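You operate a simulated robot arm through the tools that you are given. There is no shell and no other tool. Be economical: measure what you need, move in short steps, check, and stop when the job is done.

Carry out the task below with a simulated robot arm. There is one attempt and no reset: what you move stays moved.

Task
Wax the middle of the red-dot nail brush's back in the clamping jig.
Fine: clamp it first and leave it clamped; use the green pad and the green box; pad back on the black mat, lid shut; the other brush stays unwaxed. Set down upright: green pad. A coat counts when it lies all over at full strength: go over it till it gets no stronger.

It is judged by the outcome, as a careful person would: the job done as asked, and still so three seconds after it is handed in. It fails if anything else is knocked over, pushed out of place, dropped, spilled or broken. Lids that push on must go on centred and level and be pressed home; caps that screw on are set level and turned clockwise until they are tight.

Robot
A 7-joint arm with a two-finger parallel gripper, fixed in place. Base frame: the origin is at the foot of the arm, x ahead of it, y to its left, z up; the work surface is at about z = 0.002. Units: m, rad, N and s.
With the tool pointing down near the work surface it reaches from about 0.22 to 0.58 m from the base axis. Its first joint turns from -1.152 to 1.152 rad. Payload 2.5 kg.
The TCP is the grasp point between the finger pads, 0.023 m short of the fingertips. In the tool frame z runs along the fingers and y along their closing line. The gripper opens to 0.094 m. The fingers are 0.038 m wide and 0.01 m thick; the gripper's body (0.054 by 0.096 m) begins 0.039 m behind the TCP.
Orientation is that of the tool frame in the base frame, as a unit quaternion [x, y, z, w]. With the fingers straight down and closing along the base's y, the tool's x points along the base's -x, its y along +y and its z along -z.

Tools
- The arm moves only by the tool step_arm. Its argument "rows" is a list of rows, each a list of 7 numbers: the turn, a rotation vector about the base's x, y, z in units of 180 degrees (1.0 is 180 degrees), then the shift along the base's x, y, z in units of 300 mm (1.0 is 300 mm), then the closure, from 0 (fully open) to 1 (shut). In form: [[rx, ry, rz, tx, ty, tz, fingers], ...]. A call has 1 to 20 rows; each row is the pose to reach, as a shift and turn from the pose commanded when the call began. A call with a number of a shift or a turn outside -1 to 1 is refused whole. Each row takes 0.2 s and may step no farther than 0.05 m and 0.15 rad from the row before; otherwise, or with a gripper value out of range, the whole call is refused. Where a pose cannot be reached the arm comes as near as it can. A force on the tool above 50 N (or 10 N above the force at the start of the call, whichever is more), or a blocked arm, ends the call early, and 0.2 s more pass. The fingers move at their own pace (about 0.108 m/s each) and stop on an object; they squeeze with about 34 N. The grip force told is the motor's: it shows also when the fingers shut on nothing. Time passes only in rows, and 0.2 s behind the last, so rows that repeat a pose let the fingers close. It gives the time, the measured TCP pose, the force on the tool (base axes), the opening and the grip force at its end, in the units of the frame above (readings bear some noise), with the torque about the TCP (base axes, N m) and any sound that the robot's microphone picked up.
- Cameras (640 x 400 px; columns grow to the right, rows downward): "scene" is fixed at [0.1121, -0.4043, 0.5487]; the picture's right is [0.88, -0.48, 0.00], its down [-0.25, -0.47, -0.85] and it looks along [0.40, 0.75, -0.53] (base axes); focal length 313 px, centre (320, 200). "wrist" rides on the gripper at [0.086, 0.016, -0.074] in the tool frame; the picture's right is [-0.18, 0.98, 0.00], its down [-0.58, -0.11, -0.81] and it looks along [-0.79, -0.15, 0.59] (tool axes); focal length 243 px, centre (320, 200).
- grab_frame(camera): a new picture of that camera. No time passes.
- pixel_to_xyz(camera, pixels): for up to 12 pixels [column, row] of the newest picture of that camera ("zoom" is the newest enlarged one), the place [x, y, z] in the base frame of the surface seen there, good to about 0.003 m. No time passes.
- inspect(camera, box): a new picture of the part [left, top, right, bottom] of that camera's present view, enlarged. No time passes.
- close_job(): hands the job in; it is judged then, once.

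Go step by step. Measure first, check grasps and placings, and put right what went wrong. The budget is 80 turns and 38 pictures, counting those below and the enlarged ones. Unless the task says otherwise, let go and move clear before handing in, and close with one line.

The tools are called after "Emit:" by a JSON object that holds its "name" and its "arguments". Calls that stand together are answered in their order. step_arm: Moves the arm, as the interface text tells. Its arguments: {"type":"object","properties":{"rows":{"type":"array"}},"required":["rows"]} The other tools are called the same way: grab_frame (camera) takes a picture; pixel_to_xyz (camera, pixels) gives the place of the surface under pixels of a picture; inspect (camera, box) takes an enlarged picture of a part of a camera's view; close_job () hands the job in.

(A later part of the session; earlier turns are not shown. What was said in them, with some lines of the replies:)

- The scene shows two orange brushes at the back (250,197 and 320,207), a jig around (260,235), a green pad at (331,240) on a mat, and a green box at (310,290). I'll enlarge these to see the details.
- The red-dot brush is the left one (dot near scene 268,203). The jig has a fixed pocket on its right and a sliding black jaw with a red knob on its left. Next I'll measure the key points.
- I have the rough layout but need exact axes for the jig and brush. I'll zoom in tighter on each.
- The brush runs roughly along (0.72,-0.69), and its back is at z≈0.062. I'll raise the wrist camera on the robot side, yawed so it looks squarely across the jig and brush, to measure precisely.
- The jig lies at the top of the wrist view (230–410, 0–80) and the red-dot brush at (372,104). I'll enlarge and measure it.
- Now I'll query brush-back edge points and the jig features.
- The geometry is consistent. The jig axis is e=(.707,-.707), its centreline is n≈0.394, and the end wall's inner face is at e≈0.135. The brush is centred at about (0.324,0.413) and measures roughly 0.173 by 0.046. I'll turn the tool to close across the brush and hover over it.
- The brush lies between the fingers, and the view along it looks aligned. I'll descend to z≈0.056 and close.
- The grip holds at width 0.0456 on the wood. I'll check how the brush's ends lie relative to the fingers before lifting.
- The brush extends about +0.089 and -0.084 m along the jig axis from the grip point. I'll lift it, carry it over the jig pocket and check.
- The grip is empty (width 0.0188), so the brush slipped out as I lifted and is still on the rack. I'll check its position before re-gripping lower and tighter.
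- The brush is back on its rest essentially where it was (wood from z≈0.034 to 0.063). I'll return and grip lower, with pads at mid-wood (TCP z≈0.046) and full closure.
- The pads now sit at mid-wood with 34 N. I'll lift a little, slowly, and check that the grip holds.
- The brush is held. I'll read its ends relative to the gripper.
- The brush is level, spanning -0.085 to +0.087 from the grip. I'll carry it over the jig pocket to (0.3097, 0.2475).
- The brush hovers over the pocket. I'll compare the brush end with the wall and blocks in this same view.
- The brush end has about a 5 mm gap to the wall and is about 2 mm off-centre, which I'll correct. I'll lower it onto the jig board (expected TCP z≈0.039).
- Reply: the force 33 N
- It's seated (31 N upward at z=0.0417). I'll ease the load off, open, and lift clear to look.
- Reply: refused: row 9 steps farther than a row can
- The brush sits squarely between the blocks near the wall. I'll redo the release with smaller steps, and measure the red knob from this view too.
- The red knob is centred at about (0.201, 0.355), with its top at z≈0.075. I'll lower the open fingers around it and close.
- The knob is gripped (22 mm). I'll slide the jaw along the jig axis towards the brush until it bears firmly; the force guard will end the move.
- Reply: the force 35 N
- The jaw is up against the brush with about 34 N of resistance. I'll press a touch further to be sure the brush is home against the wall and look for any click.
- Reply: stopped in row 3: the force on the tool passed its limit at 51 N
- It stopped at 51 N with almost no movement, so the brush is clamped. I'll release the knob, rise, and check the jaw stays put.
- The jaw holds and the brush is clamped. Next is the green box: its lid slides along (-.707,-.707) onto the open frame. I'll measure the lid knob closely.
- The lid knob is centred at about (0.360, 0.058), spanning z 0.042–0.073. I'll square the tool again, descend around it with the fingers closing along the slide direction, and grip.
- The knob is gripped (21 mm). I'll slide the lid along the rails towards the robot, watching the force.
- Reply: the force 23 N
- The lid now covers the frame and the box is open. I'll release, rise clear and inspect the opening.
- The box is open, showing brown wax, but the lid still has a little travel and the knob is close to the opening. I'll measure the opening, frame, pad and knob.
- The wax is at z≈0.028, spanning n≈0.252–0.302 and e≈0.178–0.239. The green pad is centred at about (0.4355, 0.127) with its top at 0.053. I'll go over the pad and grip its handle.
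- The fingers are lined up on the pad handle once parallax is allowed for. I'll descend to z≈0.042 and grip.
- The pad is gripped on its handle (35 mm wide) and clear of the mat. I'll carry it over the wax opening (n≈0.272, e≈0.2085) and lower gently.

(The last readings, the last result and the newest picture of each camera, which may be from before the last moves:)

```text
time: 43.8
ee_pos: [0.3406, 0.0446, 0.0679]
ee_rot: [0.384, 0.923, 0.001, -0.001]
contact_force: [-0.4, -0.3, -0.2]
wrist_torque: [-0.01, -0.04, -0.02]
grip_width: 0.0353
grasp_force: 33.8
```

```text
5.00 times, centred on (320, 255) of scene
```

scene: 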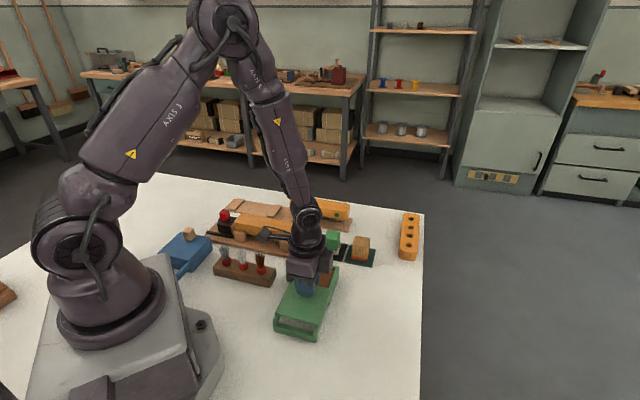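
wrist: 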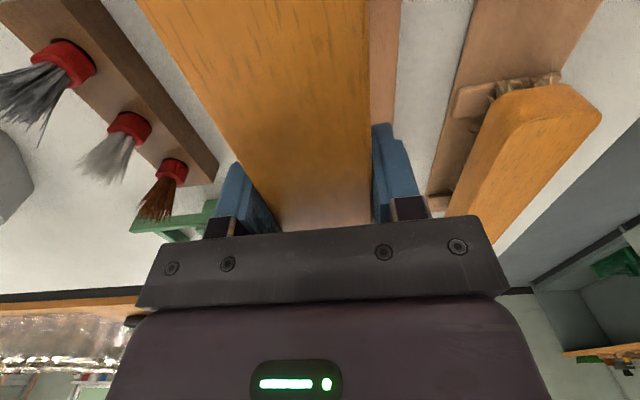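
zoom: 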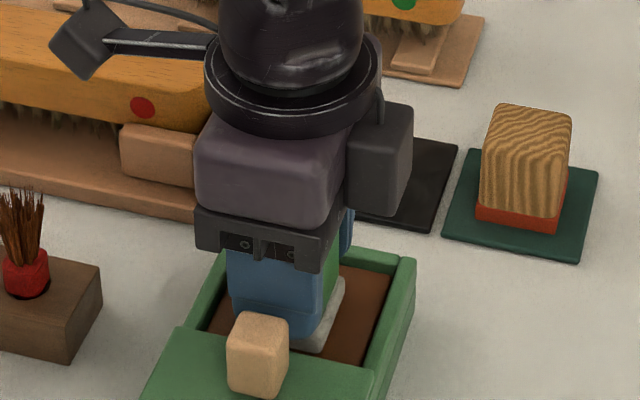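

The pad is inside the opening, just above the wax. I'll lower in small steps to contact and rub it gently side to side.

Emit:
{"name": "step_arm", "arguments": {"rows": [[0, 0, 0, 0, 0, -0.006, 1], [0, 0, 0, 0.003, -0.003, -0.012, 1], [0, 0, 0, 0.006, -0.006, -0.018, 1], [0, 0, 0, 0.006, -0.006, -0.022, 1]]}}

```text
time: 44.7
ee_pos: [0.3427, 0.0438, 0.0633]
ee_rot: [0.383, 0.924, 0.002, 0.0]
contact_force: [-1.7, 0.1, 8.3]
wrist_torque: [-0.1, -0.06, -0.04]
grip_width: 0.0351
grasp_force: 34.4
stopped in row 4: the force on the tool passed its limit at 53 N (the readings are from after the stop); the commanded pose is now the measured one
```

The pad is in contact with the wax (8 N at z=0.0633). I'll rub along e for a few strokes at this height to load it.

Emit:
{"name": "step_arm", "arguments": {"rows": [[0, 0, 0, 0.01, -0.01, 0, 1], [0, 0, 0, 0.02, -0.02, 0, 1], [0, 0, 0, 0.01, -0.01, 0, 1], [0, 0, 0, 0, 0, 0, 1], [0, 0, 0, -0.01, 0.01, 0, 1], [0, 0, 0, 0, 0, 0, 1], [0, 0, 0, 0.01, -0.01, 0, 1], [0, 0, 0, 0.02, -0.02, 0, 1], [0, 0, 0, 0.01, -0.01, 0, 1], [0, 0, 0, 0, 0, 0, 1], [0, 0, 0, -0.01, 0.01, 0, 1], [0, 0, 0, 0, 0, 0, 1]]}}

```text
time: 47.3
ee_pos: [0.3416, 0.0458, 0.0629]
ee_rot: [0.383, 0.924, 0.003, -0.003]
contact_force: [-6.8, 2.6, 45.6]
wrist_torque: [-0.26, 0.01, -0.11]
grip_width: 0.0354
grasp_force: 33.3
```

The pad has been worked well into the wax. I'll lift it, carry it over the middle of the clamped brush and hover.

Emit:
{"name": "step_arm", "arguments": {"rows": [[0, 0, 0, 0, 0, 0.06, 1], [0, 0, 0, 0, 0, 0.15, 1], [0, 0, 0, 0, 0, 0.27, 1], [0, 0, 0, -0.01, 0.1, 0.27, 1], [0, 0, 0, -0.03, 0.23, 0.27, 1], [0, 0, 0, -0.05, 0.37, 0.27, 1], [0, 0, 0, -0.075, 0.51, 0.27, 1], [0, 0, 0, -0.096, 0.657, 0.27, 1], [0, 0, 0, -0.096, 0.657, 0.2, 1], [0, 0, 0, -0.096, 0.657, 0.13, 1], [0, 0, 0, -0.096, 0.657, 0.13, 1]]}}

Emit:
{"name": "inspect", "arguments": {"camera": "scene", "box": [206, 180, 334, 260]}}

```text
time: 49.7
ee_pos: [0.3143, 0.2415, 0.1018]
ee_rot: [0.383, 0.924, 0.002, 0.0]
contact_force: [-0.2, 0.8, -0.5]
wrist_torque: [0.01, 0.0, -0.02]
grip_width: 0.0353
grasp_force: 34.2
```

```text
5.00 times, centred on (270, 220) of scene
```

zoom: 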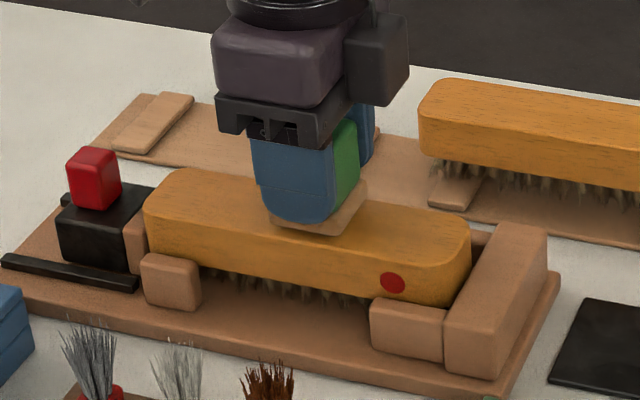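

Emit:
{"name": "pixel_to_xyz", "arguments": {"camera": "zoom", "pixels": [[160, 195], [148, 215], [155, 235], [190, 175], [240, 215], [400, 230], [440, 230], [468, 250], [465, 270], [380, 250], [330, 240], [220, 190]]}}

```text
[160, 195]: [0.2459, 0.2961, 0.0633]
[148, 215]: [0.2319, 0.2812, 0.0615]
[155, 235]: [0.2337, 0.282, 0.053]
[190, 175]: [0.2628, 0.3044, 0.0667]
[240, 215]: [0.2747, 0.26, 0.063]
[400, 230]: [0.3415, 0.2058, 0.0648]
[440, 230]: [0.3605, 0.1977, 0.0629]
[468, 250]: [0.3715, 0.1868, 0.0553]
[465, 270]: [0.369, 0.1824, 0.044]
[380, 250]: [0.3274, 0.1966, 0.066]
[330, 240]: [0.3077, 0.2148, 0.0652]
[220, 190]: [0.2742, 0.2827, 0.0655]
```

The brush back is at z≈0.064, centred at e≈0.048, and the pad hovers just above it. I'll lower in 1 mm steps to light contact.

Emit:
{"name": "step_arm", "arguments": {"rows": [[0, 0, 0, -0.008, 0.008, 0, 1], [0, 0, 0, -0.008, 0.008, -0.004, 1], [0, 0, 0, -0.008, 0.008, -0.007, 1], [0, 0, 0, -0.008, 0.008, -0.01, 1], [0, 0, 0, -0.008, 0.008, -0.012, 1], [0, 0, 0, -0.008, 0.008, -0.014, 1]]}}

```text
time: 51.1
ee_pos: [0.3126, 0.2432, 0.0997]
ee_rot: [0.383, 0.924, 0.003, -0.001]
contact_force: [-0.8, 0.2, 0.2]
wrist_torque: [-0.04, 0.02, -0.01]
grip_width: 0.0356
grasp_force: 33.7
```

No contact yet, so I'll continue down in half-millimetre steps.

Emit:
{"name": "step_arm", "arguments": {"rows": [[0, 0, 0, 0, 0, -0.002, 1], [0, 0, 0, 0, 0, -0.004, 1], [0, 0, 0, 0, 0, -0.006, 1], [0, 0, 0, 0, 0, -0.008, 1], [0, 0, 0, 0, 0, -0.01, 1]]}}

```text
time: 52.2
ee_pos: [0.3126, 0.2432, 0.0987]
ee_rot: [0.384, 0.923, 0.004, 0.0]
contact_force: [-2.8, -2.2, 10.7]
wrist_torque: [-0.23, 0.11, -0.03]
grip_width: 0.0355
grasp_force: 34.2
stopped in row 5: the force on the tool passed its limit at 53 N (the readings are from after the stop); the commanded pose is now the measured one
```

The pad bears on the back with about 11 N. I'll stroke back and forth over the middle along the brush, with small lateral offsets.

Emit:
{"name": "step_arm", "arguments": {"rows": [[0, 0, 0, 0.018, -0.018, 0, 1], [0, 0, 0, 0.036, -0.036, 0, 1], [0, 0, 0, 0.053, -0.053, 0, 1], [0, 0, 0, 0.036, -0.036, 0, 1], [0, 0, 0, 0.018, -0.018, 0, 1], [0, 0, 0, 0, 0, 0, 1], [0, 0, 0, -0.018, 0.018, 0, 1], [0, 0, 0, -0.036, 0.036, 0, 1], [0, 0, 0, -0.053, 0.053, 0, 1], [0, 0, 0, -0.045, 0.061, 0, 1], [0, 0, 0, -0.028, 0.044, 0, 1], [0, 0, 0, 0.008, 0.008, 0, 1], [0, 0, 0, 0.044, -0.028, 0, 1], [0, 0, 0, 0.061, -0.045, 0, 1], [0, 0, 0, 0.045, -0.061, 0, 1], [0, 0, 0, 0.028, -0.044, 0, 1], [0, 0, 0, -0.008, -0.008, 0, 1], [0, 0, 0, -0.044, 0.028, 0, 1], [0, 0, 0, -0.061, 0.045, 0, 1], [0, 0, 0, 0, 0, 0, 1]]}}

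```text
time: 56.4
ee_pos: [0.3133, 0.2446, 0.0978]
ee_rot: [0.382, 0.924, 0.005, -0.001]
contact_force: [-7.1, 5.1, 19.6]
wrist_torque: [-0.18, 0.3, -0.14]
grip_width: 0.0354
grasp_force: 33.8
```

That's one full set of strokes with 20 N of contact. I'll lift off toward the wax box and look at the coat.

Emit:
{"name": "step_arm", "arguments": {"rows": [[0, 0, 0, 0, 0, 0.04, 1], [0, 0, 0, 0, 0, 0.12, 1], [0, 0, 0, 0.01, -0.1, 0.13, 1], [0, 0, 0, 0.03, -0.23, 0.13, 1], [0, 0, 0, 0.05, -0.37, 0.13, 1], [0, 0, 0, 0.075, -0.51, 0.13, 1], [0, 0, 0, 0.095, -0.662, 0.13, 1], [0, 0, 0, 0.095, -0.662, 0.13, 1]]}}

Emit:
{"name": "inspect", "arguments": {"camera": "scene", "box": [206, 190, 334, 270]}}

```text
time: 58.2
ee_pos: [0.3431, 0.0452, 0.1423]
ee_rot: [0.384, 0.923, 0.004, 0.0]
contact_force: [0.1, 0.2, -0.2]
wrist_torque: [-0.01, -0.02, 0.02]
grip_width: 0.0352
grasp_force: 33.5
```

```text
5.00 times, centred on (270, 230) of scene
```

zoom: 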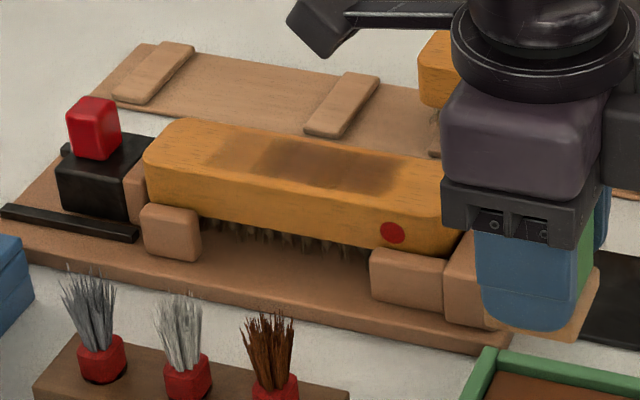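

A brown coat shows across the middle (zoom cols 205–400), with the left part fainter. I'll recharge the pad in the wax and go over it again.

Emit:
{"name": "step_arm", "arguments": {"rows": [[0, 0, 0, 0, 0, -0.1, 1], [0, 0, 0, 0, 0, -0.18, 1], [0, 0, 0, 0, 0, -0.23, 1], [0, 0, 0, 0, 0, -0.25, 1], [0, 0, 0, 0, 0, -0.257, 1], [0, 0, 0, 0, 0, -0.262, 1], [0, 0, 0, 0.01, -0.01, -0.264, 1], [0, 0, 0, 0.02, -0.02, -0.265, 1], [0, 0, 0, 0.01, -0.01, -0.265, 1], [0, 0, 0, 0, 0, -0.265, 1], [0, 0, 0, -0.01, 0.01, -0.265, 1], [0, 0, 0, 0, 0, -0.265, 1]]}}

```text
time: 59.4
ee_pos: [0.3441, 0.0456, 0.0632]
ee_rot: [0.384, 0.924, 0.004, 0.001]
contact_force: [-2.5, -0.3, 9.1]
wrist_torque: [-0.18, 0.13, -0.02]
grip_width: 0.0354
grasp_force: 34.0
stopped in row 5: the force on the tool passed its limit at 60 N (the readings are from after the stop); the commanded pose is now the measured one
```

The pad is in contact with the wax again. I'll rub, lift and return over the brush.

Emit:
{"name": "step_arm", "arguments": {"rows": [[0, 0, 0, 0.01, -0.01, 0, 1], [0, 0, 0, 0.015, -0.015, 0, 1], [0, 0, 0, 0, 0, 0, 1], [0, 0, 0, -0.015, 0.015, 0, 1], [0, 0, 0, 0, 0, 0, 1], [0, 0, 0, 0.015, -0.015, 0, 1], [0, 0, 0, 0, 0, 0, 1], [0, 0, 0, -0.015, 0.015, 0, 1], [0, 0, 0, 0, 0, 0.05, 1], [0, 0, 0, 0, 0, 0.15, 1], [0, 0, 0, 0, 0, 0.26, 1], [0, 0, 0, -0.015, 0.11, 0.26, 1], [0, 0, 0, -0.035, 0.25, 0.26, 1], [0, 0, 0, -0.055, 0.39, 0.26, 1], [0, 0, 0, -0.08, 0.53, 0.26, 1], [0, 0, 0, -0.108, 0.661, 0.26, 1], [0, 0, 0, -0.108, 0.661, 0.18, 1], [0, 0, 0, -0.108, 0.661, 0.133, 1], [0, 0, 0, -0.108, 0.661, 0.133, 1]]}}

```text
time: 63.4
ee_pos: [0.3116, 0.2421, 0.1041]
ee_rot: [0.384, 0.923, 0.005, 0.001]
contact_force: [0.1, -0.9, 0.0]
wrist_torque: [-0.02, -0.04, 0.03]
grip_width: 0.0354
grasp_force: 33.8
```

The pad is fresh and the earlier left-side faintness was probably wax running out, so I'll start on the left. I'll also take out a small tool tilt and lower to contact there.

Emit:
{"name": "step_arm", "arguments": {"rows": [[-0.0027, 0.0018, 0.001, -0.035, 0.04, 0, 1], [-0.0027, 0.0018, 0.001, -0.035, 0.04, -0.008, 1], [-0.0027, 0.0018, 0.001, -0.035, 0.04, -0.012, 1], [-0.0027, 0.0018, 0.001, -0.035, 0.04, -0.014, 1], [-0.0027, 0.0018, 0.001, -0.035, 0.04, -0.016, 1], [-0.0027, 0.0018, 0.001, -0.035, 0.04, -0.018, 1], [-0.0027, 0.0018, 0.001, -0.035, 0.04, -0.02, 1], [-0.0027, 0.0018, 0.001, -0.035, 0.04, -0.022, 1], [-0.0027, 0.0018, 0.001, -0.035, 0.04, -0.024, 1]]}}

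```text
time: 65.1
ee_pos: [0.3008, 0.2569, 0.0981]
ee_rot: [0.382, 0.924, 0.001, -0.001]
contact_force: [-1.5, -2.7, 9.9]
wrist_torque: [-0.16, 0.0, -0.01]
grip_width: 0.0351
grasp_force: 34.0
stopped in row 8: the force on the tool passed its limit at 54 N (the readings are from after the stop); the commanded pose is now the measured one
```

The pad is in contact on the left of the middle zone. I'll stroke the left part thoroughly first, then run across to the right and back.

Emit:
{"name": "step_arm", "arguments": {"rows": [[0, 0, 0, -0.012, 0.012, 0, 1], [0, 0, 0, 0.012, -0.012, 0, 1], [0, 0, 0, 0.036, -0.036, 0, 1], [0, 0, 0, 0.045, -0.028, 0, 1], [0, 0, 0, 0.02, -0.004, 0, 1], [0, 0, 0, -0.004, 0.02, 0, 1], [0, 0, 0, -0.02, 0.004, 0, 1], [0, 0, 0, 0.004, -0.02, 0, 1], [0, 0, 0, 0.028, -0.044, 0, 1], [0, 0, 0, 0.052, -0.068, 0, 1], [0, 0, 0, 0.077, -0.093, 0, 1], [0, 0, 0, 0.085, -0.085, 0, 1], [0, 0, 0, 0.093, -0.077, 0, 1], [0, 0, 0, 0.068, -0.052, 0, 1], [0, 0, 0, 0.044, -0.028, 0, 1], [0, 0, 0, 0.02, -0.004, 0, 1], [0, 0, 0, -0.012, 0.012, 0, 1], [0, 0, 0, 0.02, -0.02, 0, 1], [0, 0, 0, 0.05, -0.05, 0, 1], [0, 0, 0, 0.085, -0.085, 0, 1]]}}

```text
time: 69.3
ee_pos: [0.326, 0.2322, 0.099]
ee_rot: [0.382, 0.924, 0.002, -0.001]
contact_force: [-0.4, 0.2, 0.1]
wrist_torque: [-0.02, 0.0, 0.01]
grip_width: 0.0356
grasp_force: 34.4
```

Contact was lost at the right end (0.1 N). I'll press about 1.5 mm lower and stroke back across and return.

Emit:
{"name": "step_arm", "arguments": {"rows": [[0, 0, 0, 0, 0, -0.003, 1], [0, 0, 0, -0.012, 0.012, -0.005, 1], [0, 0, 0, 0.012, -0.004, -0.005, 1], [0, 0, 0, -0.016, 0.032, -0.005, 1], [0, 0, 0, -0.04, 0.056, -0.005, 1], [0, 0, 0, -0.065, 0.081, -0.005, 1], [0, 0, 0, -0.09, 0.106, -0.005, 1], [0, 0, 0, -0.098, 0.098, -0.005, 1], [0, 0, 0, -0.106, 0.09, -0.005, 1], [0, 0, 0, -0.081, 0.065, -0.005, 1], [0, 0, 0, -0.056, 0.04, -0.005, 1], [0, 0, 0, -0.032, 0.016, -0.005, 1], [0, 0, 0, -0.008, -0.008, -0.005, 1], [0, 0, 0, 0, 0, -0.005, 1], [0, 0, 0, -0.05, 0.05, -0.005, 1], [0, 0, 0, -0.098, 0.098, -0.005, 1], [0, 0, 0, -0.05, 0.05, -0.005, 1]]}}

```text
time: 72.9
ee_pos: [0.3104, 0.2495, 0.0992]
ee_rot: [0.38, 0.925, 0.004, -0.002]
contact_force: [-10.7, 10.4, 36.4]
wrist_torque: [-0.01, 0.24, -0.11]
grip_width: 0.0353
grasp_force: 33.8
```

That pass ran at a firm 36 N. I'll lift to above the wax and inspect the coat.

Emit:
{"name": "step_arm", "arguments": {"rows": [[0, 0, 0, 0, 0, 0.04, 1], [0, 0, 0, 0, 0, 0.12, 1], [0, 0, 0, 0.01, -0.1, 0.13, 1], [0, 0, 0, 0.03, -0.23, 0.13, 1], [0, 0, 0, 0.05, -0.37, 0.13, 1], [0, 0, 0, 0.075, -0.51, 0.13, 1], [0, 0, 0, 0.1, -0.64, 0.13, 1], [0, 0, 0, 0.109, -0.68, 0.13, 1], [0, 0, 0, 0.109, -0.68, 0.05, 1], [0, 0, 0, 0.109, -0.68, 0.05, 1]]}}

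Emit:
{"name": "inspect", "arguments": {"camera": "scene", "box": [222, 200, 302, 250]}}

```text
time: 75.1
ee_pos: [0.3436, 0.0402, 0.1134]
ee_rot: [0.382, 0.924, 0.001, -0.001]
contact_force: [0.2, 0.4, 0.2]
wrist_torque: [-0.02, -0.03, 0.01]
grip_width: 0.0353
grasp_force: 34.2
```

```text
8.00 times, centred on (262, 225) of scene
```

zoom: 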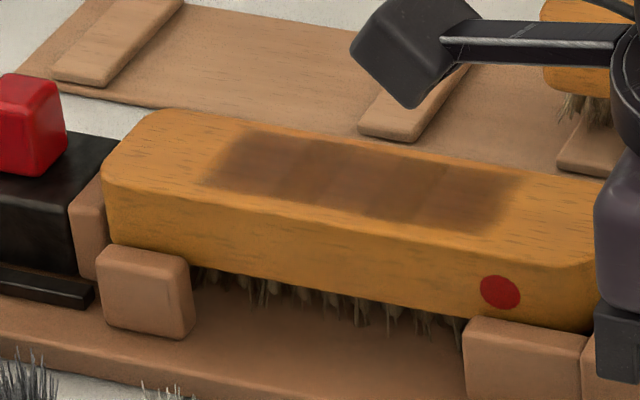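

The coat is darker and now covers a wide middle patch (zoom 200–525), with slight banding. I'll recharge and repeat to see whether it gets any stronger.

Emit:
{"name": "step_arm", "arguments": {"rows": [[0, 0, 0, 0, 0.012, -0.06, 1], [0, 0, 0, 0, 0.012, -0.12, 1], [0, 0, 0, 0, 0.012, -0.15, 1], [0, 0, 0, 0, 0.012, -0.158, 1], [0, 0, 0, 0, 0.012, -0.162, 1], [0, 0, 0, 0, 0.012, -0.164, 1], [0, 0, 0, 0, 0.012, -0.166, 1], [0, 0, 0, 0, 0.012, -0.168, 1], [0, 0, 0, 0, 0.012, -0.17, 1], [0, 0, 0, 0, 0.012, -0.172, 1]]}}

```text
time: 76.7
ee_pos: [0.3434, 0.0459, 0.0633]
ee_rot: [0.38, 0.925, 0.002, -0.002]
contact_force: [-2.1, -0.4, 8.8]
wrist_torque: [-0.16, -0.02, -0.03]
grip_width: 0.0355
grasp_force: 33.9
stopped in row 7: the force on the tool passed its limit at 54 N (the readings are from after the stop); the commanded pose is now the measured one
```

Contact again. I'll rub, then carry over to the left of the middle zone.

Emit:
{"name": "step_arm", "arguments": {"rows": [[0, 0, 0, 0.015, -0.015, 0, 1], [0, 0, 0, 0, 0, 0, 1], [0, 0, 0, -0.015, 0.015, 0, 1], [0, 0, 0, 0, 0, 0, 1], [0, 0, 0, 0.015, -0.015, 0, 1], [0, 0, 0, 0, 0, 0, 1], [0, 0, 0, -0.015, 0.015, 0, 1], [0, 0, 0, 0, 0, 0.05, 1], [0, 0, 0, 0, 0, 0.15, 1], [0, 0, 0, 0, 0, 0.26, 1], [0, 0, 0, -0.015, 0.11, 0.26, 1], [0, 0, 0, -0.045, 0.25, 0.26, 1], [0, 0, 0, -0.075, 0.39, 0.26, 1], [0, 0, 0, -0.11, 0.53, 0.26, 1], [0, 0, 0, -0.15, 0.67, 0.26, 1], [0, 0, 0, -0.155, 0.705, 0.26, 1], [0, 0, 0, -0.155, 0.705, 0.18, 1], [0, 0, 0, -0.155, 0.705, 0.13, 1], [0, 0, 0, -0.155, 0.705, 0.13, 1]]}}

Emit:
{"name": "step_arm", "arguments": {"rows": [[0, 0, 0, 0, 0, -0.006, 1], [0, 0, 0, 0, 0, -0.009, 1], [0, 0, 0, 0, 0, -0.011, 1], [0, 0, 0, 0, 0, -0.013, 1], [0, 0, 0, 0, 0, -0.015, 1], [0, 0, 0, 0, 0, -0.017, 1], [0, 0, 0, 0, 0, -0.019, 1], [0, 0, 0, 0, 0, -0.021, 1], [0, 0, 0, 0, 0, -0.023, 1]]}}

```text
time: 80.7
ee_pos: [0.2959, 0.2573, 0.1003]
ee_rot: [0.382, 0.924, 0.002, -0.002]
contact_force: [0.7, -0.2, -0.6]
wrist_torque: [0.01, -0.01, -0.01]
grip_width: 0.0351
grasp_force: 34.2
```

```text
time: 82.3
ee_pos: [0.2963, 0.2575, 0.0977]
ee_rot: [0.382, 0.924, 0.003, -0.002]
contact_force: [-3.2, -1.8, 8.8]
wrist_torque: [-0.25, -0.02, -0.07]
grip_width: 0.0354
grasp_force: 33.4
stopped in row 7: the force on the tool passed its limit at 54 N (the readings are from after the stop); the commanded pose is now the measured one
```

Contact at the left edge of the zone. I'll stroke in three lanes (centre, near side, far side) with slightly more press toward the right.

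Emit:
{"name": "step_arm", "arguments": {"rows": [[0, 0, 0, 0.02, -0.02, -0.002, 1], [0, 0, 0, 0.045, -0.045, -0.003, 1], [0, 0, 0, 0.07, -0.07, -0.004, 1], [0, 0, 0, 0.095, -0.095, -0.005, 1], [0, 0, 0, 0.083, -0.107, -0.005, 1], [0, 0, 0, 0.058, -0.082, -0.004, 1], [0, 0, 0, 0.033, -0.057, -0.003, 1], [0, 0, 0, 0.008, -0.032, -0.002, 1], [0, 0, 0, -0.012, -0.012, -0.002, 1], [0, 0, 0, 0.012, 0.012, -0.002, 1], [0, 0, 0, 0.032, -0.008, -0.002, 1], [0, 0, 0, 0.057, -0.033, -0.003, 1], [0, 0, 0, 0.082, -0.058, -0.004, 1], [0, 0, 0, 0.107, -0.083, -0.005, 1], [0, 0, 0, 0.095, -0.095, -0.005, 1], [0, 0, 0, 0.07, -0.07, -0.004, 1], [0, 0, 0, 0.045, -0.045, -0.003, 1], [0, 0, 0, 0.02, -0.02, -0.002, 1], [0, 0, 0, 0, 0, -0.002, 1], [0, 0, 0, 0.045, -0.045, -0.003, 1]]}}

```text
time: 84.4
ee_pos: [0.2949, 0.2553, 0.0982]
ee_rot: [0.383, 0.924, 0.0, -0.003]
contact_force: [-0.6, -1.1, 8.2]
wrist_torque: [-0.05, -0.11, -0.03]
grip_width: 0.0354
grasp_force: 34.4
stopped in row 10: the force on the tool passed its limit at 57 N (the readings are from after the stop); the commanded pose is now the measured one
```

The guard stopped it after the centre and near lanes. I'll continue with the far lane and centre at a lighter press.

Emit:
{"name": "step_arm", "arguments": {"rows": [[0, 0, 0, 0.009, 0.009, 0, 1], [0, 0, 0, 0.018, 0.018, 0, 1], [0, 0, 0, 0.038, -0.002, -0.001, 1], [0, 0, 0, 0.063, -0.027, -0.002, 1], [0, 0, 0, 0.088, -0.052, -0.003, 1], [0, 0, 0, 0.108, -0.072, -0.004, 1], [0, 0, 0, 0.1, -0.085, -0.004, 1], [0, 0, 0, 0.075, -0.065, -0.003, 1], [0, 0, 0, 0.05, -0.04, -0.002, 1], [0, 0, 0, 0.025, -0.015, -0.001, 1], [0, 0, 0, 0.005, 0.005, 0, 1], [0, 0, 0, 0.03, -0.02, -0.002, 1], [0, 0, 0, 0.055, -0.045, -0.003, 1]]}}

Emit:
{"name": "step_arm", "arguments": {"rows": [[0, 0, 0, 0, 0, 0.04, 1], [0, 0, 0, 0, 0, 0.12, 1], [0, 0, 0, 0.01, -0.1, 0.13, 1], [0, 0, 0, 0.03, -0.23, 0.13, 1], [0, 0, 0, 0.05, -0.37, 0.13, 1], [0, 0, 0, 0.075, -0.51, 0.13, 1], [0, 0, 0, 0.1, -0.63, 0.13, 1], [0, 0, 0, 0.109, -0.665, 0.13, 1], [0, 0, 0, 0.109, -0.665, 0.05, 1], [0, 0, 0, 0.109, -0.665, 0.05, 1]]}}

Emit:
{"name": "inspect", "arguments": {"camera": "scene", "box": [222, 200, 302, 250]}}

```text
time: 87.2
ee_pos: [0.3106, 0.2444, 0.0986]
ee_rot: [0.381, 0.925, 0.001, -0.004]
contact_force: [-11.5, 10.7, 34.7]
wrist_torque: [0.13, 0.07, 0.0]
grip_width: 0.0353
grasp_force: 34.1
```

```text
time: 89.4
ee_pos: [0.3436, 0.0406, 0.1098]
ee_rot: [0.383, 0.924, -0.001, -0.003]
contact_force: [0.6, 0.5, 0.1]
wrist_torque: [-0.03, 0.02, 0.02]
grip_width: 0.0349
grasp_force: 33.6
```

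```text
8.00 times, centred on (262, 225) of scene
```

zoom: 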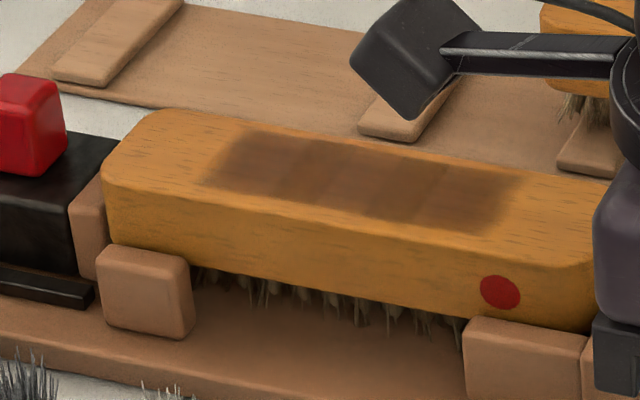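

The patch looks nearly the same as before, so it's close to saturated, though the right quarter may be slightly lighter. I'll do one more recharge and pass, starting on the right, to confirm it gets no stronger.

Emit:
{"name": "step_arm", "arguments": {"rows": [[0, 0, 0, 0, 0.012, -0.06, 1], [0, 0, 0, 0, 0.012, -0.12, 1], [0, 0, 0, 0, 0.012, -0.14, 1], [0, 0, 0, 0, 0.012, -0.148, 1], [0, 0, 0, 0, 0.012, -0.152, 1], [0, 0, 0, 0, 0.012, -0.154, 1], [0, 0, 0, 0, 0.012, -0.156, 1], [0, 0, 0, 0, 0.012, -0.158, 1], [0, 0, 0, 0, 0.012, -0.16, 1], [0, 0, 0, 0, 0.012, -0.162, 1], [0, 0, 0, 0, 0.012, -0.164, 1]]}}

```text
time: 91.8
ee_pos: [0.3448, 0.0458, 0.0646]
ee_rot: [0.382, 0.924, 0.0, -0.003]
contact_force: [-0.3, -0.1, 5.2]
wrist_torque: [-0.05, -0.07, -0.02]
grip_width: 0.0354
grasp_force: 34.4
```

Light contact with the wax. I'll rub with about 1 mm more press, then carry to the right side of the zone.

Emit:
{"name": "step_arm", "arguments": {"rows": [[0, 0, 0, 0.015, -0.015, -0.003, 1], [0, 0, 0, 0, 0, -0.003, 1], [0, 0, 0, -0.015, 0.015, -0.003, 1], [0, 0, 0, 0, 0, -0.003, 1], [0, 0, 0, 0.015, -0.015, -0.003, 1], [0, 0, 0, 0, 0, -0.003, 1], [0, 0, 0, -0.015, 0.015, -0.003, 1], [0, 0, 0, 0, 0, 0.05, 1], [0, 0, 0, 0, 0, 0.15, 1], [0, 0, 0, 0, 0, 0.26, 1], [0, 0, 0, -0.01, 0.11, 0.26, 1], [0, 0, 0, -0.02, 0.25, 0.26, 1], [0, 0, 0, -0.035, 0.39, 0.26, 1], [0, 0, 0, -0.05, 0.53, 0.26, 1], [0, 0, 0, -0.065, 0.611, 0.26, 1], [0, 0, 0, -0.065, 0.611, 0.18, 1], [0, 0, 0, -0.065, 0.611, 0.125, 1], [0, 0, 0, -0.065, 0.611, 0.125, 1]]}}

Emit:
{"name": "step_arm", "arguments": {"rows": [[0, 0, 0, 0, 0, -0.006, 1], [0, 0, 0, 0, 0, -0.009, 1], [0, 0, 0, 0, 0, -0.011, 1], [0, 0, 0, 0, 0, -0.013, 1], [0, 0, 0, 0, 0, -0.015, 1], [0, 0, 0, 0, 0, -0.017, 1], [0, 0, 0, 0, 0, -0.019, 1], [0, 0, 0, 0, 0, -0.021, 1], [0, 0, 0, 0, 0, -0.023, 1]]}}

```text
time: 92.9
ee_pos: [0.343, 0.0483, 0.064]
ee_rot: [0.381, 0.924, 0.001, -0.007]
contact_force: [-2.4, 0.0, 9.2]
wrist_torque: [-0.05, -0.13, -0.02]
grip_width: 0.0353
grasp_force: 33.6
stopped in row 5: the force on the tool passed its limit at 57 N (the readings are from after the stop); the commanded pose is now the measured one
```

```text
time: 93.3
ee_pos: [0.3423, 0.0476, 0.0633]
ee_rot: [0.382, 0.924, 0.001, -0.006]
contact_force: [-3.3, 0.3, 10.7]
wrist_torque: [-0.12, -0.04, -0.03]
grip_width: 0.0353
grasp_force: 34.0
stopped in row 2: the force on the tool passed its limit at 57 N (the readings are from after the stop); the commanded pose is now the measured one
```

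The guard tripped while rubbing, and the next call merely pressed on the wax, so the pad is recharged. I'll lift, square up and carry to the right of the zone.

Emit:
{"name": "step_arm", "arguments": {"rows": [[0, 0, 0, 0, 0, 0.05, 1], [-0.002, -0.0032, 0, 0, 0, 0.15, 1], [-0.002, -0.0032, 0, 0, 0, 0.26, 1], [-0.002, -0.0032, 0, -0.01, 0.11, 0.26, 1], [-0.002, -0.0032, 0, -0.02, 0.25, 0.26, 1], [-0.002, -0.0032, 0, -0.035, 0.39, 0.26, 1], [-0.002, -0.0032, 0, -0.05, 0.53, 0.26, 1], [-0.002, -0.0032, 0, -0.057, 0.605, 0.26, 1], [-0.002, -0.0032, 0, -0.057, 0.605, 0.18, 1], [-0.002, -0.0032, 0, -0.057, 0.605, 0.13, 1], [-0.002, -0.0032, 0, -0.057, 0.605, 0.13, 1]]}}

```text
time: 95.8
ee_pos: [0.3268, 0.2289, 0.1013]
ee_rot: [0.382, 0.924, 0.0, -0.001]
contact_force: [-0.2, 0.8, -1.3]
wrist_torque: [-0.01, -0.02, 0.04]
grip_width: 0.0355
grasp_force: 33.8
```

The pad hovers over the right of the zone. I'll lower to contact.

Emit:
{"name": "step_arm", "arguments": {"rows": [[0, 0, 0, 0, 0, -0.006, 1], [0, 0, 0, 0, 0, -0.009, 1], [0, 0, 0, 0, 0, -0.011, 1], [0, 0, 0, 0, 0, -0.013, 1], [0, 0, 0, 0, 0, -0.015, 1], [0, 0, 0, 0, 0, -0.017, 1], [0, 0, 0, 0, 0, -0.019, 1], [0, 0, 0, 0, 0, -0.021, 1], [0, 0, 0, 0, 0, -0.023, 1]]}}

```text
time: 97.7
ee_pos: [0.3273, 0.23, 0.0987]
ee_rot: [0.381, 0.925, 0.002, 0.001]
contact_force: [-1.8, -2.7, 8.5]
wrist_torque: [-0.06, 0.13, 0.04]
grip_width: 0.0352
grasp_force: 33.8
stopped in row 9: the force on the tool passed its limit at 52 N (the readings are from after the stop); the commanded pose is now the measured one
```

In contact. I'll stroke the lanes from right to left and back.

Emit:
{"name": "step_arm", "arguments": {"rows": [[0, 0, 0, -0.02, 0.02, 0, 1], [0, 0, 0, -0.008, -0.008, -0.001, 1], [0, 0, 0, 0.008, 0.008, -0.001, 1], [0, 0, 0, -0.015, 0.031, -0.001, 1], [0, 0, 0, -0.04, 0.056, -0.001, 1], [0, 0, 0, -0.065, 0.081, 0, 1], [0, 0, 0, -0.09, 0.106, 0, 1], [0, 0, 0, -0.098, 0.098, 0, 1], [0, 0, 0, -0.106, 0.09, 0, 1], [0, 0, 0, -0.081, 0.065, 0, 1], [0, 0, 0, -0.056, 0.04, -0.001, 1], [0, 0, 0, -0.032, 0.016, -0.001, 1], [0, 0, 0, -0.008, -0.008, -0.001, 1], [0, 0, 0, 0, 0, -0.002, 1], [0, 0, 0, -0.03, 0.03, -0.001, 1], [0, 0, 0, -0.06, 0.06, -0.001, 1], [0, 0, 0, -0.1, 0.1, 0, 1], [0, 0, 0, -0.06, 0.06, 0, 1], [0, 0, 0, -0.03, 0.03, -0.001, 1]]}}

```text
time: 101.7
ee_pos: [0.3178, 0.2414, 0.0994]
ee_rot: [0.382, 0.924, 0.003, 0.0]
contact_force: [-9.8, 9.1, 33.0]
wrist_torque: [0.05, 0.45, -0.1]
grip_width: 0.0353
grasp_force: 33.8
```

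That pass ended at 33 N contact. I'll lift, carry the pad over its black mat, and view both the coat and the mat.

Emit:
{"name": "step_arm", "arguments": {"rows": [[0, 0, 0, 0, 0, 0.05, 1], [0, 0, 0, 0, 0, 0.15, 1], [0, 0, 0, 0.08, -0.08, 0.18, 1], [0, 0, 0, 0.18, -0.17, 0.18, 1], [0, 0, 0, 0.28, -0.27, 0.18, 1], [0, 0, 0, 0.39, -0.373, 0.18, 1], [0, 0, 0, 0.39, -0.373, 0.05, 1], [0, 0, 0, 0.39, -0.373, -0.05, 1], [0, 0, 0, 0.39, -0.373, -0.05, 1]]}}

Emit:
{"name": "inspect", "arguments": {"camera": "scene", "box": [222, 190, 382, 290]}}

```text
time: 103.7
ee_pos: [0.437, 0.1262, 0.0819]
ee_rot: [0.382, 0.924, 0.001, 0.001]
contact_force: [0.3, 0.4, -0.4]
wrist_torque: [0.0, -0.04, 0.02]
grip_width: 0.0352
grasp_force: 34.4
```

```text
4.00 times, centred on (302, 240) of scene
```

zoom: 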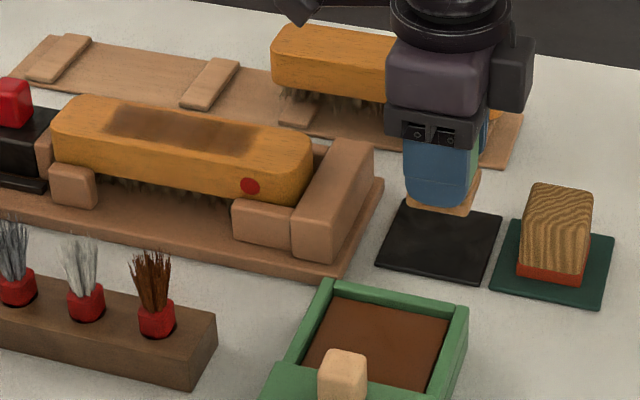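

From here the coat looks even. I'll take one close-up to compare its strength with the last pass before putting the pad down.

Emit:
{"name": "inspect", "arguments": {"camera": "scene", "box": [222, 200, 302, 250]}}

Emit:
{"name": "pixel_to_xyz", "arguments": {"camera": "scene", "pixels": [[325, 243], [346, 245], [318, 256], [342, 260]]}}

```text
8.00 times, centred on (262, 225) of scene
```

zoom: 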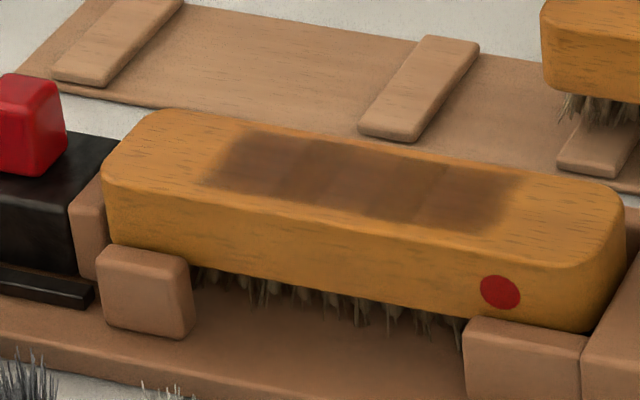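

```text
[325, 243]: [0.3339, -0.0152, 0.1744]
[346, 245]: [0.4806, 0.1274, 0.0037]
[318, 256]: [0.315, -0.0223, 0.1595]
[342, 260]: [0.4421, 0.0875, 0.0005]
```

The coat matches the previous pass except that the right quarter (zoom 430–510) still looks marginally lighter. I'll do one more recharge with the work concentrated there to be certain.

Emit:
{"name": "step_arm", "arguments": {"rows": [[0, 0, 0, 0, 0, 0.12, 1], [0, 0, 0, 0, 0, 0.2, 1], [0, 0, 0, -0.1, -0.08, 0.2, 1], [0, 0, 0, -0.2, -0.17, 0.2, 1], [0, 0, 0, -0.313, -0.266, 0.2, 1], [0, 0, 0, -0.313, -0.266, 0.1, 1], [0, 0, 0, -0.313, -0.266, 0, 1], [0, 0, 0, -0.313, -0.266, -0.04, 1], [0, 0, 0, -0.313, -0.266, -0.052, 1], [0, 0, 0, -0.313, -0.266, -0.056, 1], [0, 0, 0, -0.313, -0.266, -0.059, 1], [0, 0, 0, -0.313, -0.266, -0.061, 1], [0, 0, 0, -0.313, -0.266, -0.063, 1], [0, 0, 0, -0.313, -0.266, -0.065, 1], [0, 0, 0, -0.313, -0.266, -0.067, 1], [0, 0, 0, -0.313, -0.266, -0.069, 1]]}}

```text
time: 107.1
ee_pos: [0.3414, 0.0467, 0.0634]
ee_rot: [0.382, 0.924, 0.0, 0.0]
contact_force: [-10.3, -0.3, 37.4]
wrist_torque: [-0.13, 0.48, 0.02]
grip_width: 0.0354
grasp_force: 34.3
```

Firm wax contact (37 N). I'll rub slightly lighter, then carry to the right of the zone.

Emit:
{"name": "step_arm", "arguments": {"rows": [[0, 0, 0, 0.01, -0.01, 0.002, 1], [0, 0, 0, 0, 0, 0.002, 1], [0, 0, 0, -0.01, 0.01, 0.002, 1], [0, 0, 0, 0, 0, 0.002, 1], [0, 0, 0, 0.01, -0.01, 0.002, 1], [0, 0, 0, 0, 0, 0.002, 1], [0, 0, 0, 0, 0, 0.06, 1], [0, 0, 0, 0, 0, 0.15, 1], [0, 0, 0, 0, 0, 0.26, 1], [0, 0, 0, -0.01, 0.11, 0.26, 1], [0, 0, 0, -0.02, 0.25, 0.26, 1], [0, 0, 0, -0.03, 0.39, 0.26, 1], [0, 0, 0, -0.045, 0.53, 0.26, 1], [0, 0, 0, -0.049, 0.603, 0.26, 1], [0, 0, 0, -0.049, 0.603, 0.18, 1], [0, 0, 0, -0.049, 0.603, 0.133, 1], [0, 0, 0, -0.049, 0.603, 0.133, 1]]}}

```text
time: 110.7
ee_pos: [0.3271, 0.2281, 0.0997]
ee_rot: [0.382, 0.924, 0.002, 0.001]
contact_force: [0.7, 0.2, 0.0]
wrist_torque: [0.02, 0.0, 0.0]
grip_width: 0.0353
grasp_force: 34.0
```

Hovering at the right edge of the zone. I'll lower to contact.

Emit:
{"name": "step_arm", "arguments": {"rows": [[0, 0, 0, 0, 0, -0.004, 1], [0, 0, 0, 0, 0, -0.006, 1], [0, 0, 0, 0, 0, -0.008, 1], [0, 0, 0, 0, 0, -0.01, 1], [0, 0, 0, 0, 0, -0.012, 1], [0, 0, 0, 0, 0, -0.014, 1], [0, 0, 0, 0, 0, -0.016, 1], [0, 0, 0, 0, 0, -0.018, 1]]}}

```text
time: 112.6
ee_pos: [0.3278, 0.2286, 0.0991]
ee_rot: [0.382, 0.924, 0.004, 0.0]
contact_force: [-2.6, -1.9, 9.4]
wrist_torque: [-0.21, 0.09, -0.01]
grip_width: 0.0354
grasp_force: 33.8
stopped in row 8: the force on the tool passed its limit at 50 N (the readings are from after the stop); the commanded pose is now the measured one
```

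In contact at the right edge. I'll work the right quarter with several short strokes, then make a final run across and back.

Emit:
{"name": "step_arm", "arguments": {"rows": [[0, 0, 0, 0.005, -0.005, -0.001, 1], [0, 0, 0, -0.015, 0.015, -0.001, 1], [0, 0, 0, 0.005, -0.005, -0.001, 1], [0, 0, 0, 0.013, 0.003, -0.001, 1], [0, 0, 0, -0.012, 0.028, -0.001, 1], [0, 0, 0, 0.013, 0.003, -0.001, 1], [0, 0, 0, -0.008, -0.008, -0.001, 1], [0, 0, 0, -0.033, 0.017, -0.001, 1], [0, 0, 0, -0.008, -0.008, -0.001, 1], [0, 0, 0, 0, 0, -0.001, 1], [0, 0, 0, -0.03, 0.03, -0.001, 1], [0, 0, 0, -0.06, 0.06, -0.001, 1], [0, 0, 0, -0.105, 0.105, -0.001, 1], [0, 0, 0, -0.06, 0.06, -0.001, 1], [0, 0, 0, -0.03, 0.03, -0.001, 1], [0, 0, 0, 0, 0, -0.001, 1], [0, 0, 0, -0.03, 0.03, -0.001, 1]]}}

Emit:
{"name": "step_arm", "arguments": {"rows": [[0, 0, 0, 0, 0, 0.05, 1], [0, 0, 0, 0, 0, 0.15, 1], [0, 0, 0, 0.08, -0.08, 0.18, 1], [0, 0, 0, 0.18, -0.17, 0.18, 1], [0, 0, 0, 0.28, -0.27, 0.18, 1], [0, 0, 0, 0.38, -0.36, 0.18, 1], [0, 0, 0, 0.38, -0.36, 0.18, 1]]}}

Emit:
{"name": "inspect", "arguments": {"camera": "scene", "box": [222, 200, 302, 250]}}

```text
time: 116.2
ee_pos: [0.3212, 0.236, 0.099]
ee_rot: [0.384, 0.923, 0.004, 0.004]
contact_force: [10.0, -12.3, 36.0]
wrist_torque: [-0.38, 0.2, 0.17]
grip_width: 0.0356
grasp_force: 34.1
```

```text
time: 117.8
ee_pos: [0.4327, 0.1298, 0.1501]
ee_rot: [0.382, 0.924, 0.004, 0.001]
contact_force: [-0.2, -0.3, -0.5]
wrist_torque: [-0.01, 0.01, 0.0]
grip_width: 0.0352
grasp_force: 33.9
```

```text
8.00 times, centred on (262, 225) of scene
```

zoom: 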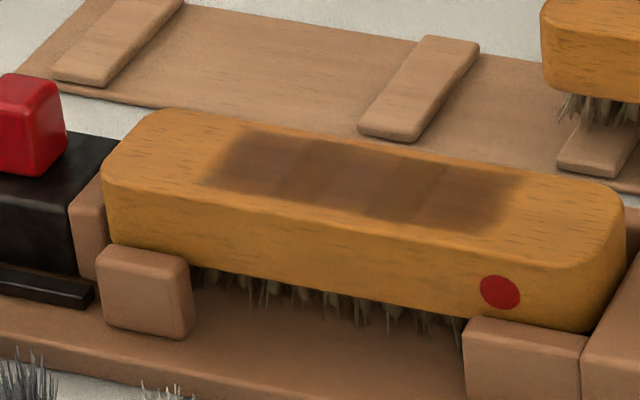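

The coat is identical to the previous pass, so it's saturated and even. I'll set the pad back on its black mat where it was, at (0.436, 0.1285), lowering gently.

Emit:
{"name": "step_arm", "arguments": {"rows": [[-0.0021, 0.0015, 0, 0.01, -0.004, 0, 1], [-0.0021, 0.0015, 0, 0.01, -0.004, -0.12, 1], [-0.0021, 0.0015, 0, 0.01, -0.004, -0.24, 1], [-0.0021, 0.0015, 0, 0.01, -0.004, -0.31, 1], [-0.0021, 0.0015, 0, 0.01, -0.004, -0.335, 1], [-0.0021, 0.0015, 0, 0.01, -0.004, -0.345, 1], [-0.0021, 0.0015, 0, 0.01, -0.004, -0.35, 1], [-0.0021, 0.0015, 0, 0.01, -0.004, -0.353, 1], [-0.0021, 0.0015, 0, 0.01, -0.004, -0.356, 1]]}}

```text
time: 119.8
ee_pos: [0.4361, 0.1293, 0.0452]
ee_rot: [0.383, 0.924, -0.002, -0.001]
contact_force: [-1.1, 0.3, -0.4]
wrist_torque: [-0.01, -0.02, 0.03]
grip_width: 0.0354
grasp_force: 34.1
```

Not touching yet at z=0.045. I'll lower in 0.6 mm steps to contact.

Emit:
{"name": "step_arm", "arguments": {"rows": [[0, 0, 0, 0, 0, -0.003, 1], [0, 0, 0, 0, 0, -0.006, 1], [0, 0, 0, 0, 0, -0.008, 1], [0, 0, 0, 0, 0, -0.01, 1], [0, 0, 0, 0, 0, -0.012, 1], [0, 0, 0, 0, 0, -0.014, 1]]}}

```text
time: 121.2
ee_pos: [0.4363, 0.1279, 0.0417]
ee_rot: [0.381, 0.924, -0.001, 0.0]
contact_force: [-0.8, 0.2, -0.8]
wrist_torque: [0.01, 0.0, 0.03]
grip_width: 0.0353
grasp_force: 34.2
```

Emit:
{"name": "step_arm", "arguments": {"rows": [[0, 0, 0, 0, 0, -0.002, 1], [0, 0, 0, 0, 0, -0.004, 1], [0, 0, 0, 0, 0, -0.006, 1], [0, 0, 0, 0, 0, -0.008, 1], [0, 0, 0, 0, 0, -0.01, 1], [0, 0, 0, 0, 0, -0.012, 1]]}}

```text
time: 122.6
ee_pos: [0.4368, 0.1294, 0.0377]
ee_rot: [0.382, 0.924, 0.0, 0.001]
contact_force: [-4.9, -2.6, 16.1]
wrist_torque: [-0.01, 0.16, 0.02]
grip_width: 0.0354
grasp_force: 33.7
```

The pad is on the mat (16 N). I'll open, rise straight up, and move above the lid knob at (0.307, 0.007).

Emit:
{"name": "step_arm", "arguments": {"rows": [[0, 0, 0, 0, 0, 0.001, 0.8], [0, 0, 0, 0, 0, 0.001, 0.4], [0, 0, 0, 0, 0, 0.001, 0.2], [0, 0, 0, 0, 0, 0.001, 0.2], [0, 0, 0, 0, 0, 0.06, 0.2], [0, 0, 0, 0, 0, 0.18, 0.2], [0, 0, 0, 0, 0, 0.33, 0.2], [0, 0, 0, -0.1, -0.09, 0.37, 0.3], [0, 0, 0, -0.2, -0.19, 0.37, 0.3], [0, 0, 0, -0.3, -0.28, 0.37, 0.3], [0, 0, 0, -0.4, -0.37, 0.37, 0.3], [0, 0, 0, -0.433, -0.408, 0.37, 0.3], [0, 0, 0, -0.433, -0.408, 0.27, 0.3], [0, 0, 0, -0.433, -0.408, 0.27, 0.3]]}}

Emit:
{"name": "inspect", "arguments": {"camera": "scene", "box": [250, 210, 410, 310]}}

```text
time: 125.6
ee_pos: [0.3064, 0.007, 0.1182]
ee_rot: [0.382, 0.924, 0.0, -0.001]
contact_force: [-0.5, 0.0, 0.3]
wrist_torque: [-0.02, 0.02, -0.01]
grip_width: 0.0661
grasp_force: 0.0
```

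```text
4.00 times, centred on (330, 260) of scene
```

zoom: 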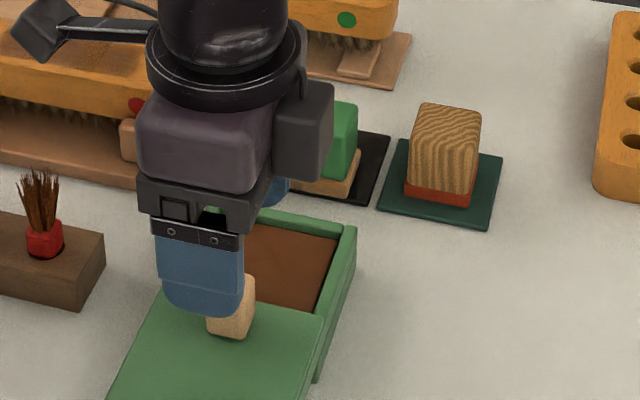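

The pad stands upright on the black mat, and the lid knob is between the fingers. I'll descend, grip the knob and slide the lid shut.

Emit:
{"name": "step_arm", "arguments": {"rows": [[0, 0, 0, 0, 0, -0.08, 0.3], [0, 0, 0, 0, 0, -0.14, 0.3], [0, 0, 0, 0, 0, -0.16, 0.3], [0, 0, 0, 0, 0, -0.16, 0.6], [0, 0, 0, 0, 0, -0.16, 0.9], [0, 0, 0, 0, 0, -0.16, 0.9], [0, 0, 0, 0, 0, -0.16, 0.9]]}}

Emit:
{"name": "step_arm", "arguments": {"rows": [[0, 0, 0, 0.012, 0.012, 0, 0.9], [0, 0, 0, 0.03, 0.03, 0, 0.9], [0, 0, 0, 0.05, 0.05, 0, 0.9], [0, 0, 0, 0.07, 0.07, 0, 0.9], [0, 0, 0, 0.09, 0.09, 0, 0.9], [0, 0, 0, 0.11, 0.11, 0, 0.9], [0, 0, 0, 0.13, 0.13, 0, 0.9], [0, 0, 0, 0.15, 0.15, 0, 0.9], [0, 0, 0, 0.162, 0.162, 0, 0.9], [0, 0, 0, 0.17, 0.17, 0, 0.9], [0, 0, 0, 0.176, 0.176, 0, 0.9], [0, 0, 0, 0.182, 0.182, 0, 0.9], [0, 0, 0, 0.188, 0.188, 0, 0.9], [0, 0, 0, 0.194, 0.194, 0, 0.9]]}}

```text
time: 127.2
ee_pos: [0.3039, 0.0065, 0.0696]
ee_rot: [0.382, 0.924, 0.0, 0.0]
contact_force: [1.2, -1.0, -5.9]
wrist_torque: [0.01, -0.1, -0.05]
grip_width: 0.0218
grasp_force: 45.5
```

```text
time: 130.2
ee_pos: [0.3628, 0.0631, 0.0692]
ee_rot: [0.383, 0.924, -0.004, -0.002]
contact_force: [-9.1, -1.9, -34.0]
wrist_torque: [-0.15, -0.59, 0.08]
grip_width: 0.0216
grasp_force: 45.1
```

The lid travelled slightly past its starting point and pushed against its stop. I'll release, rise clear, and look.

Emit:
{"name": "step_arm", "arguments": {"rows": [[0, 0, 0, -0.005, -0.005, 0, 0.9], [0, 0, 0, -0.005, -0.005, 0, 0.6], [0, 0, 0, -0.005, -0.005, 0, 0.3], [0, 0, 0, -0.005, -0.005, 0, 0.3], [0, 0, 0, -0.005, -0.005, 0.08, 0.3], [0, 0, 0, -0.005, -0.005, 0.2, 0.3], [0, 0, 0, -0.005, -0.005, 0.35, 0.3], [0, 0, 0, -0.1, -0.08, 0.45, 0.3], [0, 0, 0, -0.2, -0.1, 0.55, 0.3], [0, 0, 0, -0.32, -0.1, 0.65, 0.3], [0, 0, 0, -0.4, -0.1, 0.75, 0.3], [0, 0, 0, -0.4, -0.1, 0.75, 0.3]]}}

Emit:
{"name": "inspect", "arguments": {"camera": "scene", "box": [196, 190, 396, 350]}}

```text
time: 132.8
ee_pos: [0.2453, 0.0347, 0.297]
ee_rot: [0.382, 0.924, -0.001, 0.0]
contact_force: [-0.3, -0.7, -0.2]
wrist_torque: [0.02, -0.05, 0.01]
grip_width: 0.0659
grasp_force: 0.2
```

```text
2.50 times, centred on (296, 270) of scene
```

zoom: 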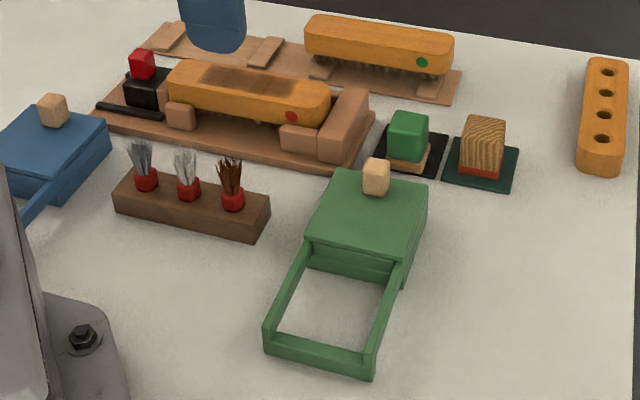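

Waxed and finished: in the last picture the middle of the red-dot brush's back carries an even coat that got no stronger on the final pass, with the brush still clamped. The green pad stands upright on its black mat, the green lid is shut where it started, the other brush has not been touched, and the arm is clear.

Emit:
{"name": "close_job", "arguments": {}}

```text
The job is handed in.
```

The middle of the red-dot brush's back is waxed to full strength. The brush is still clamped, the green pad is upright on the black mat, the green box is shut, and the other brush is unwaxed.
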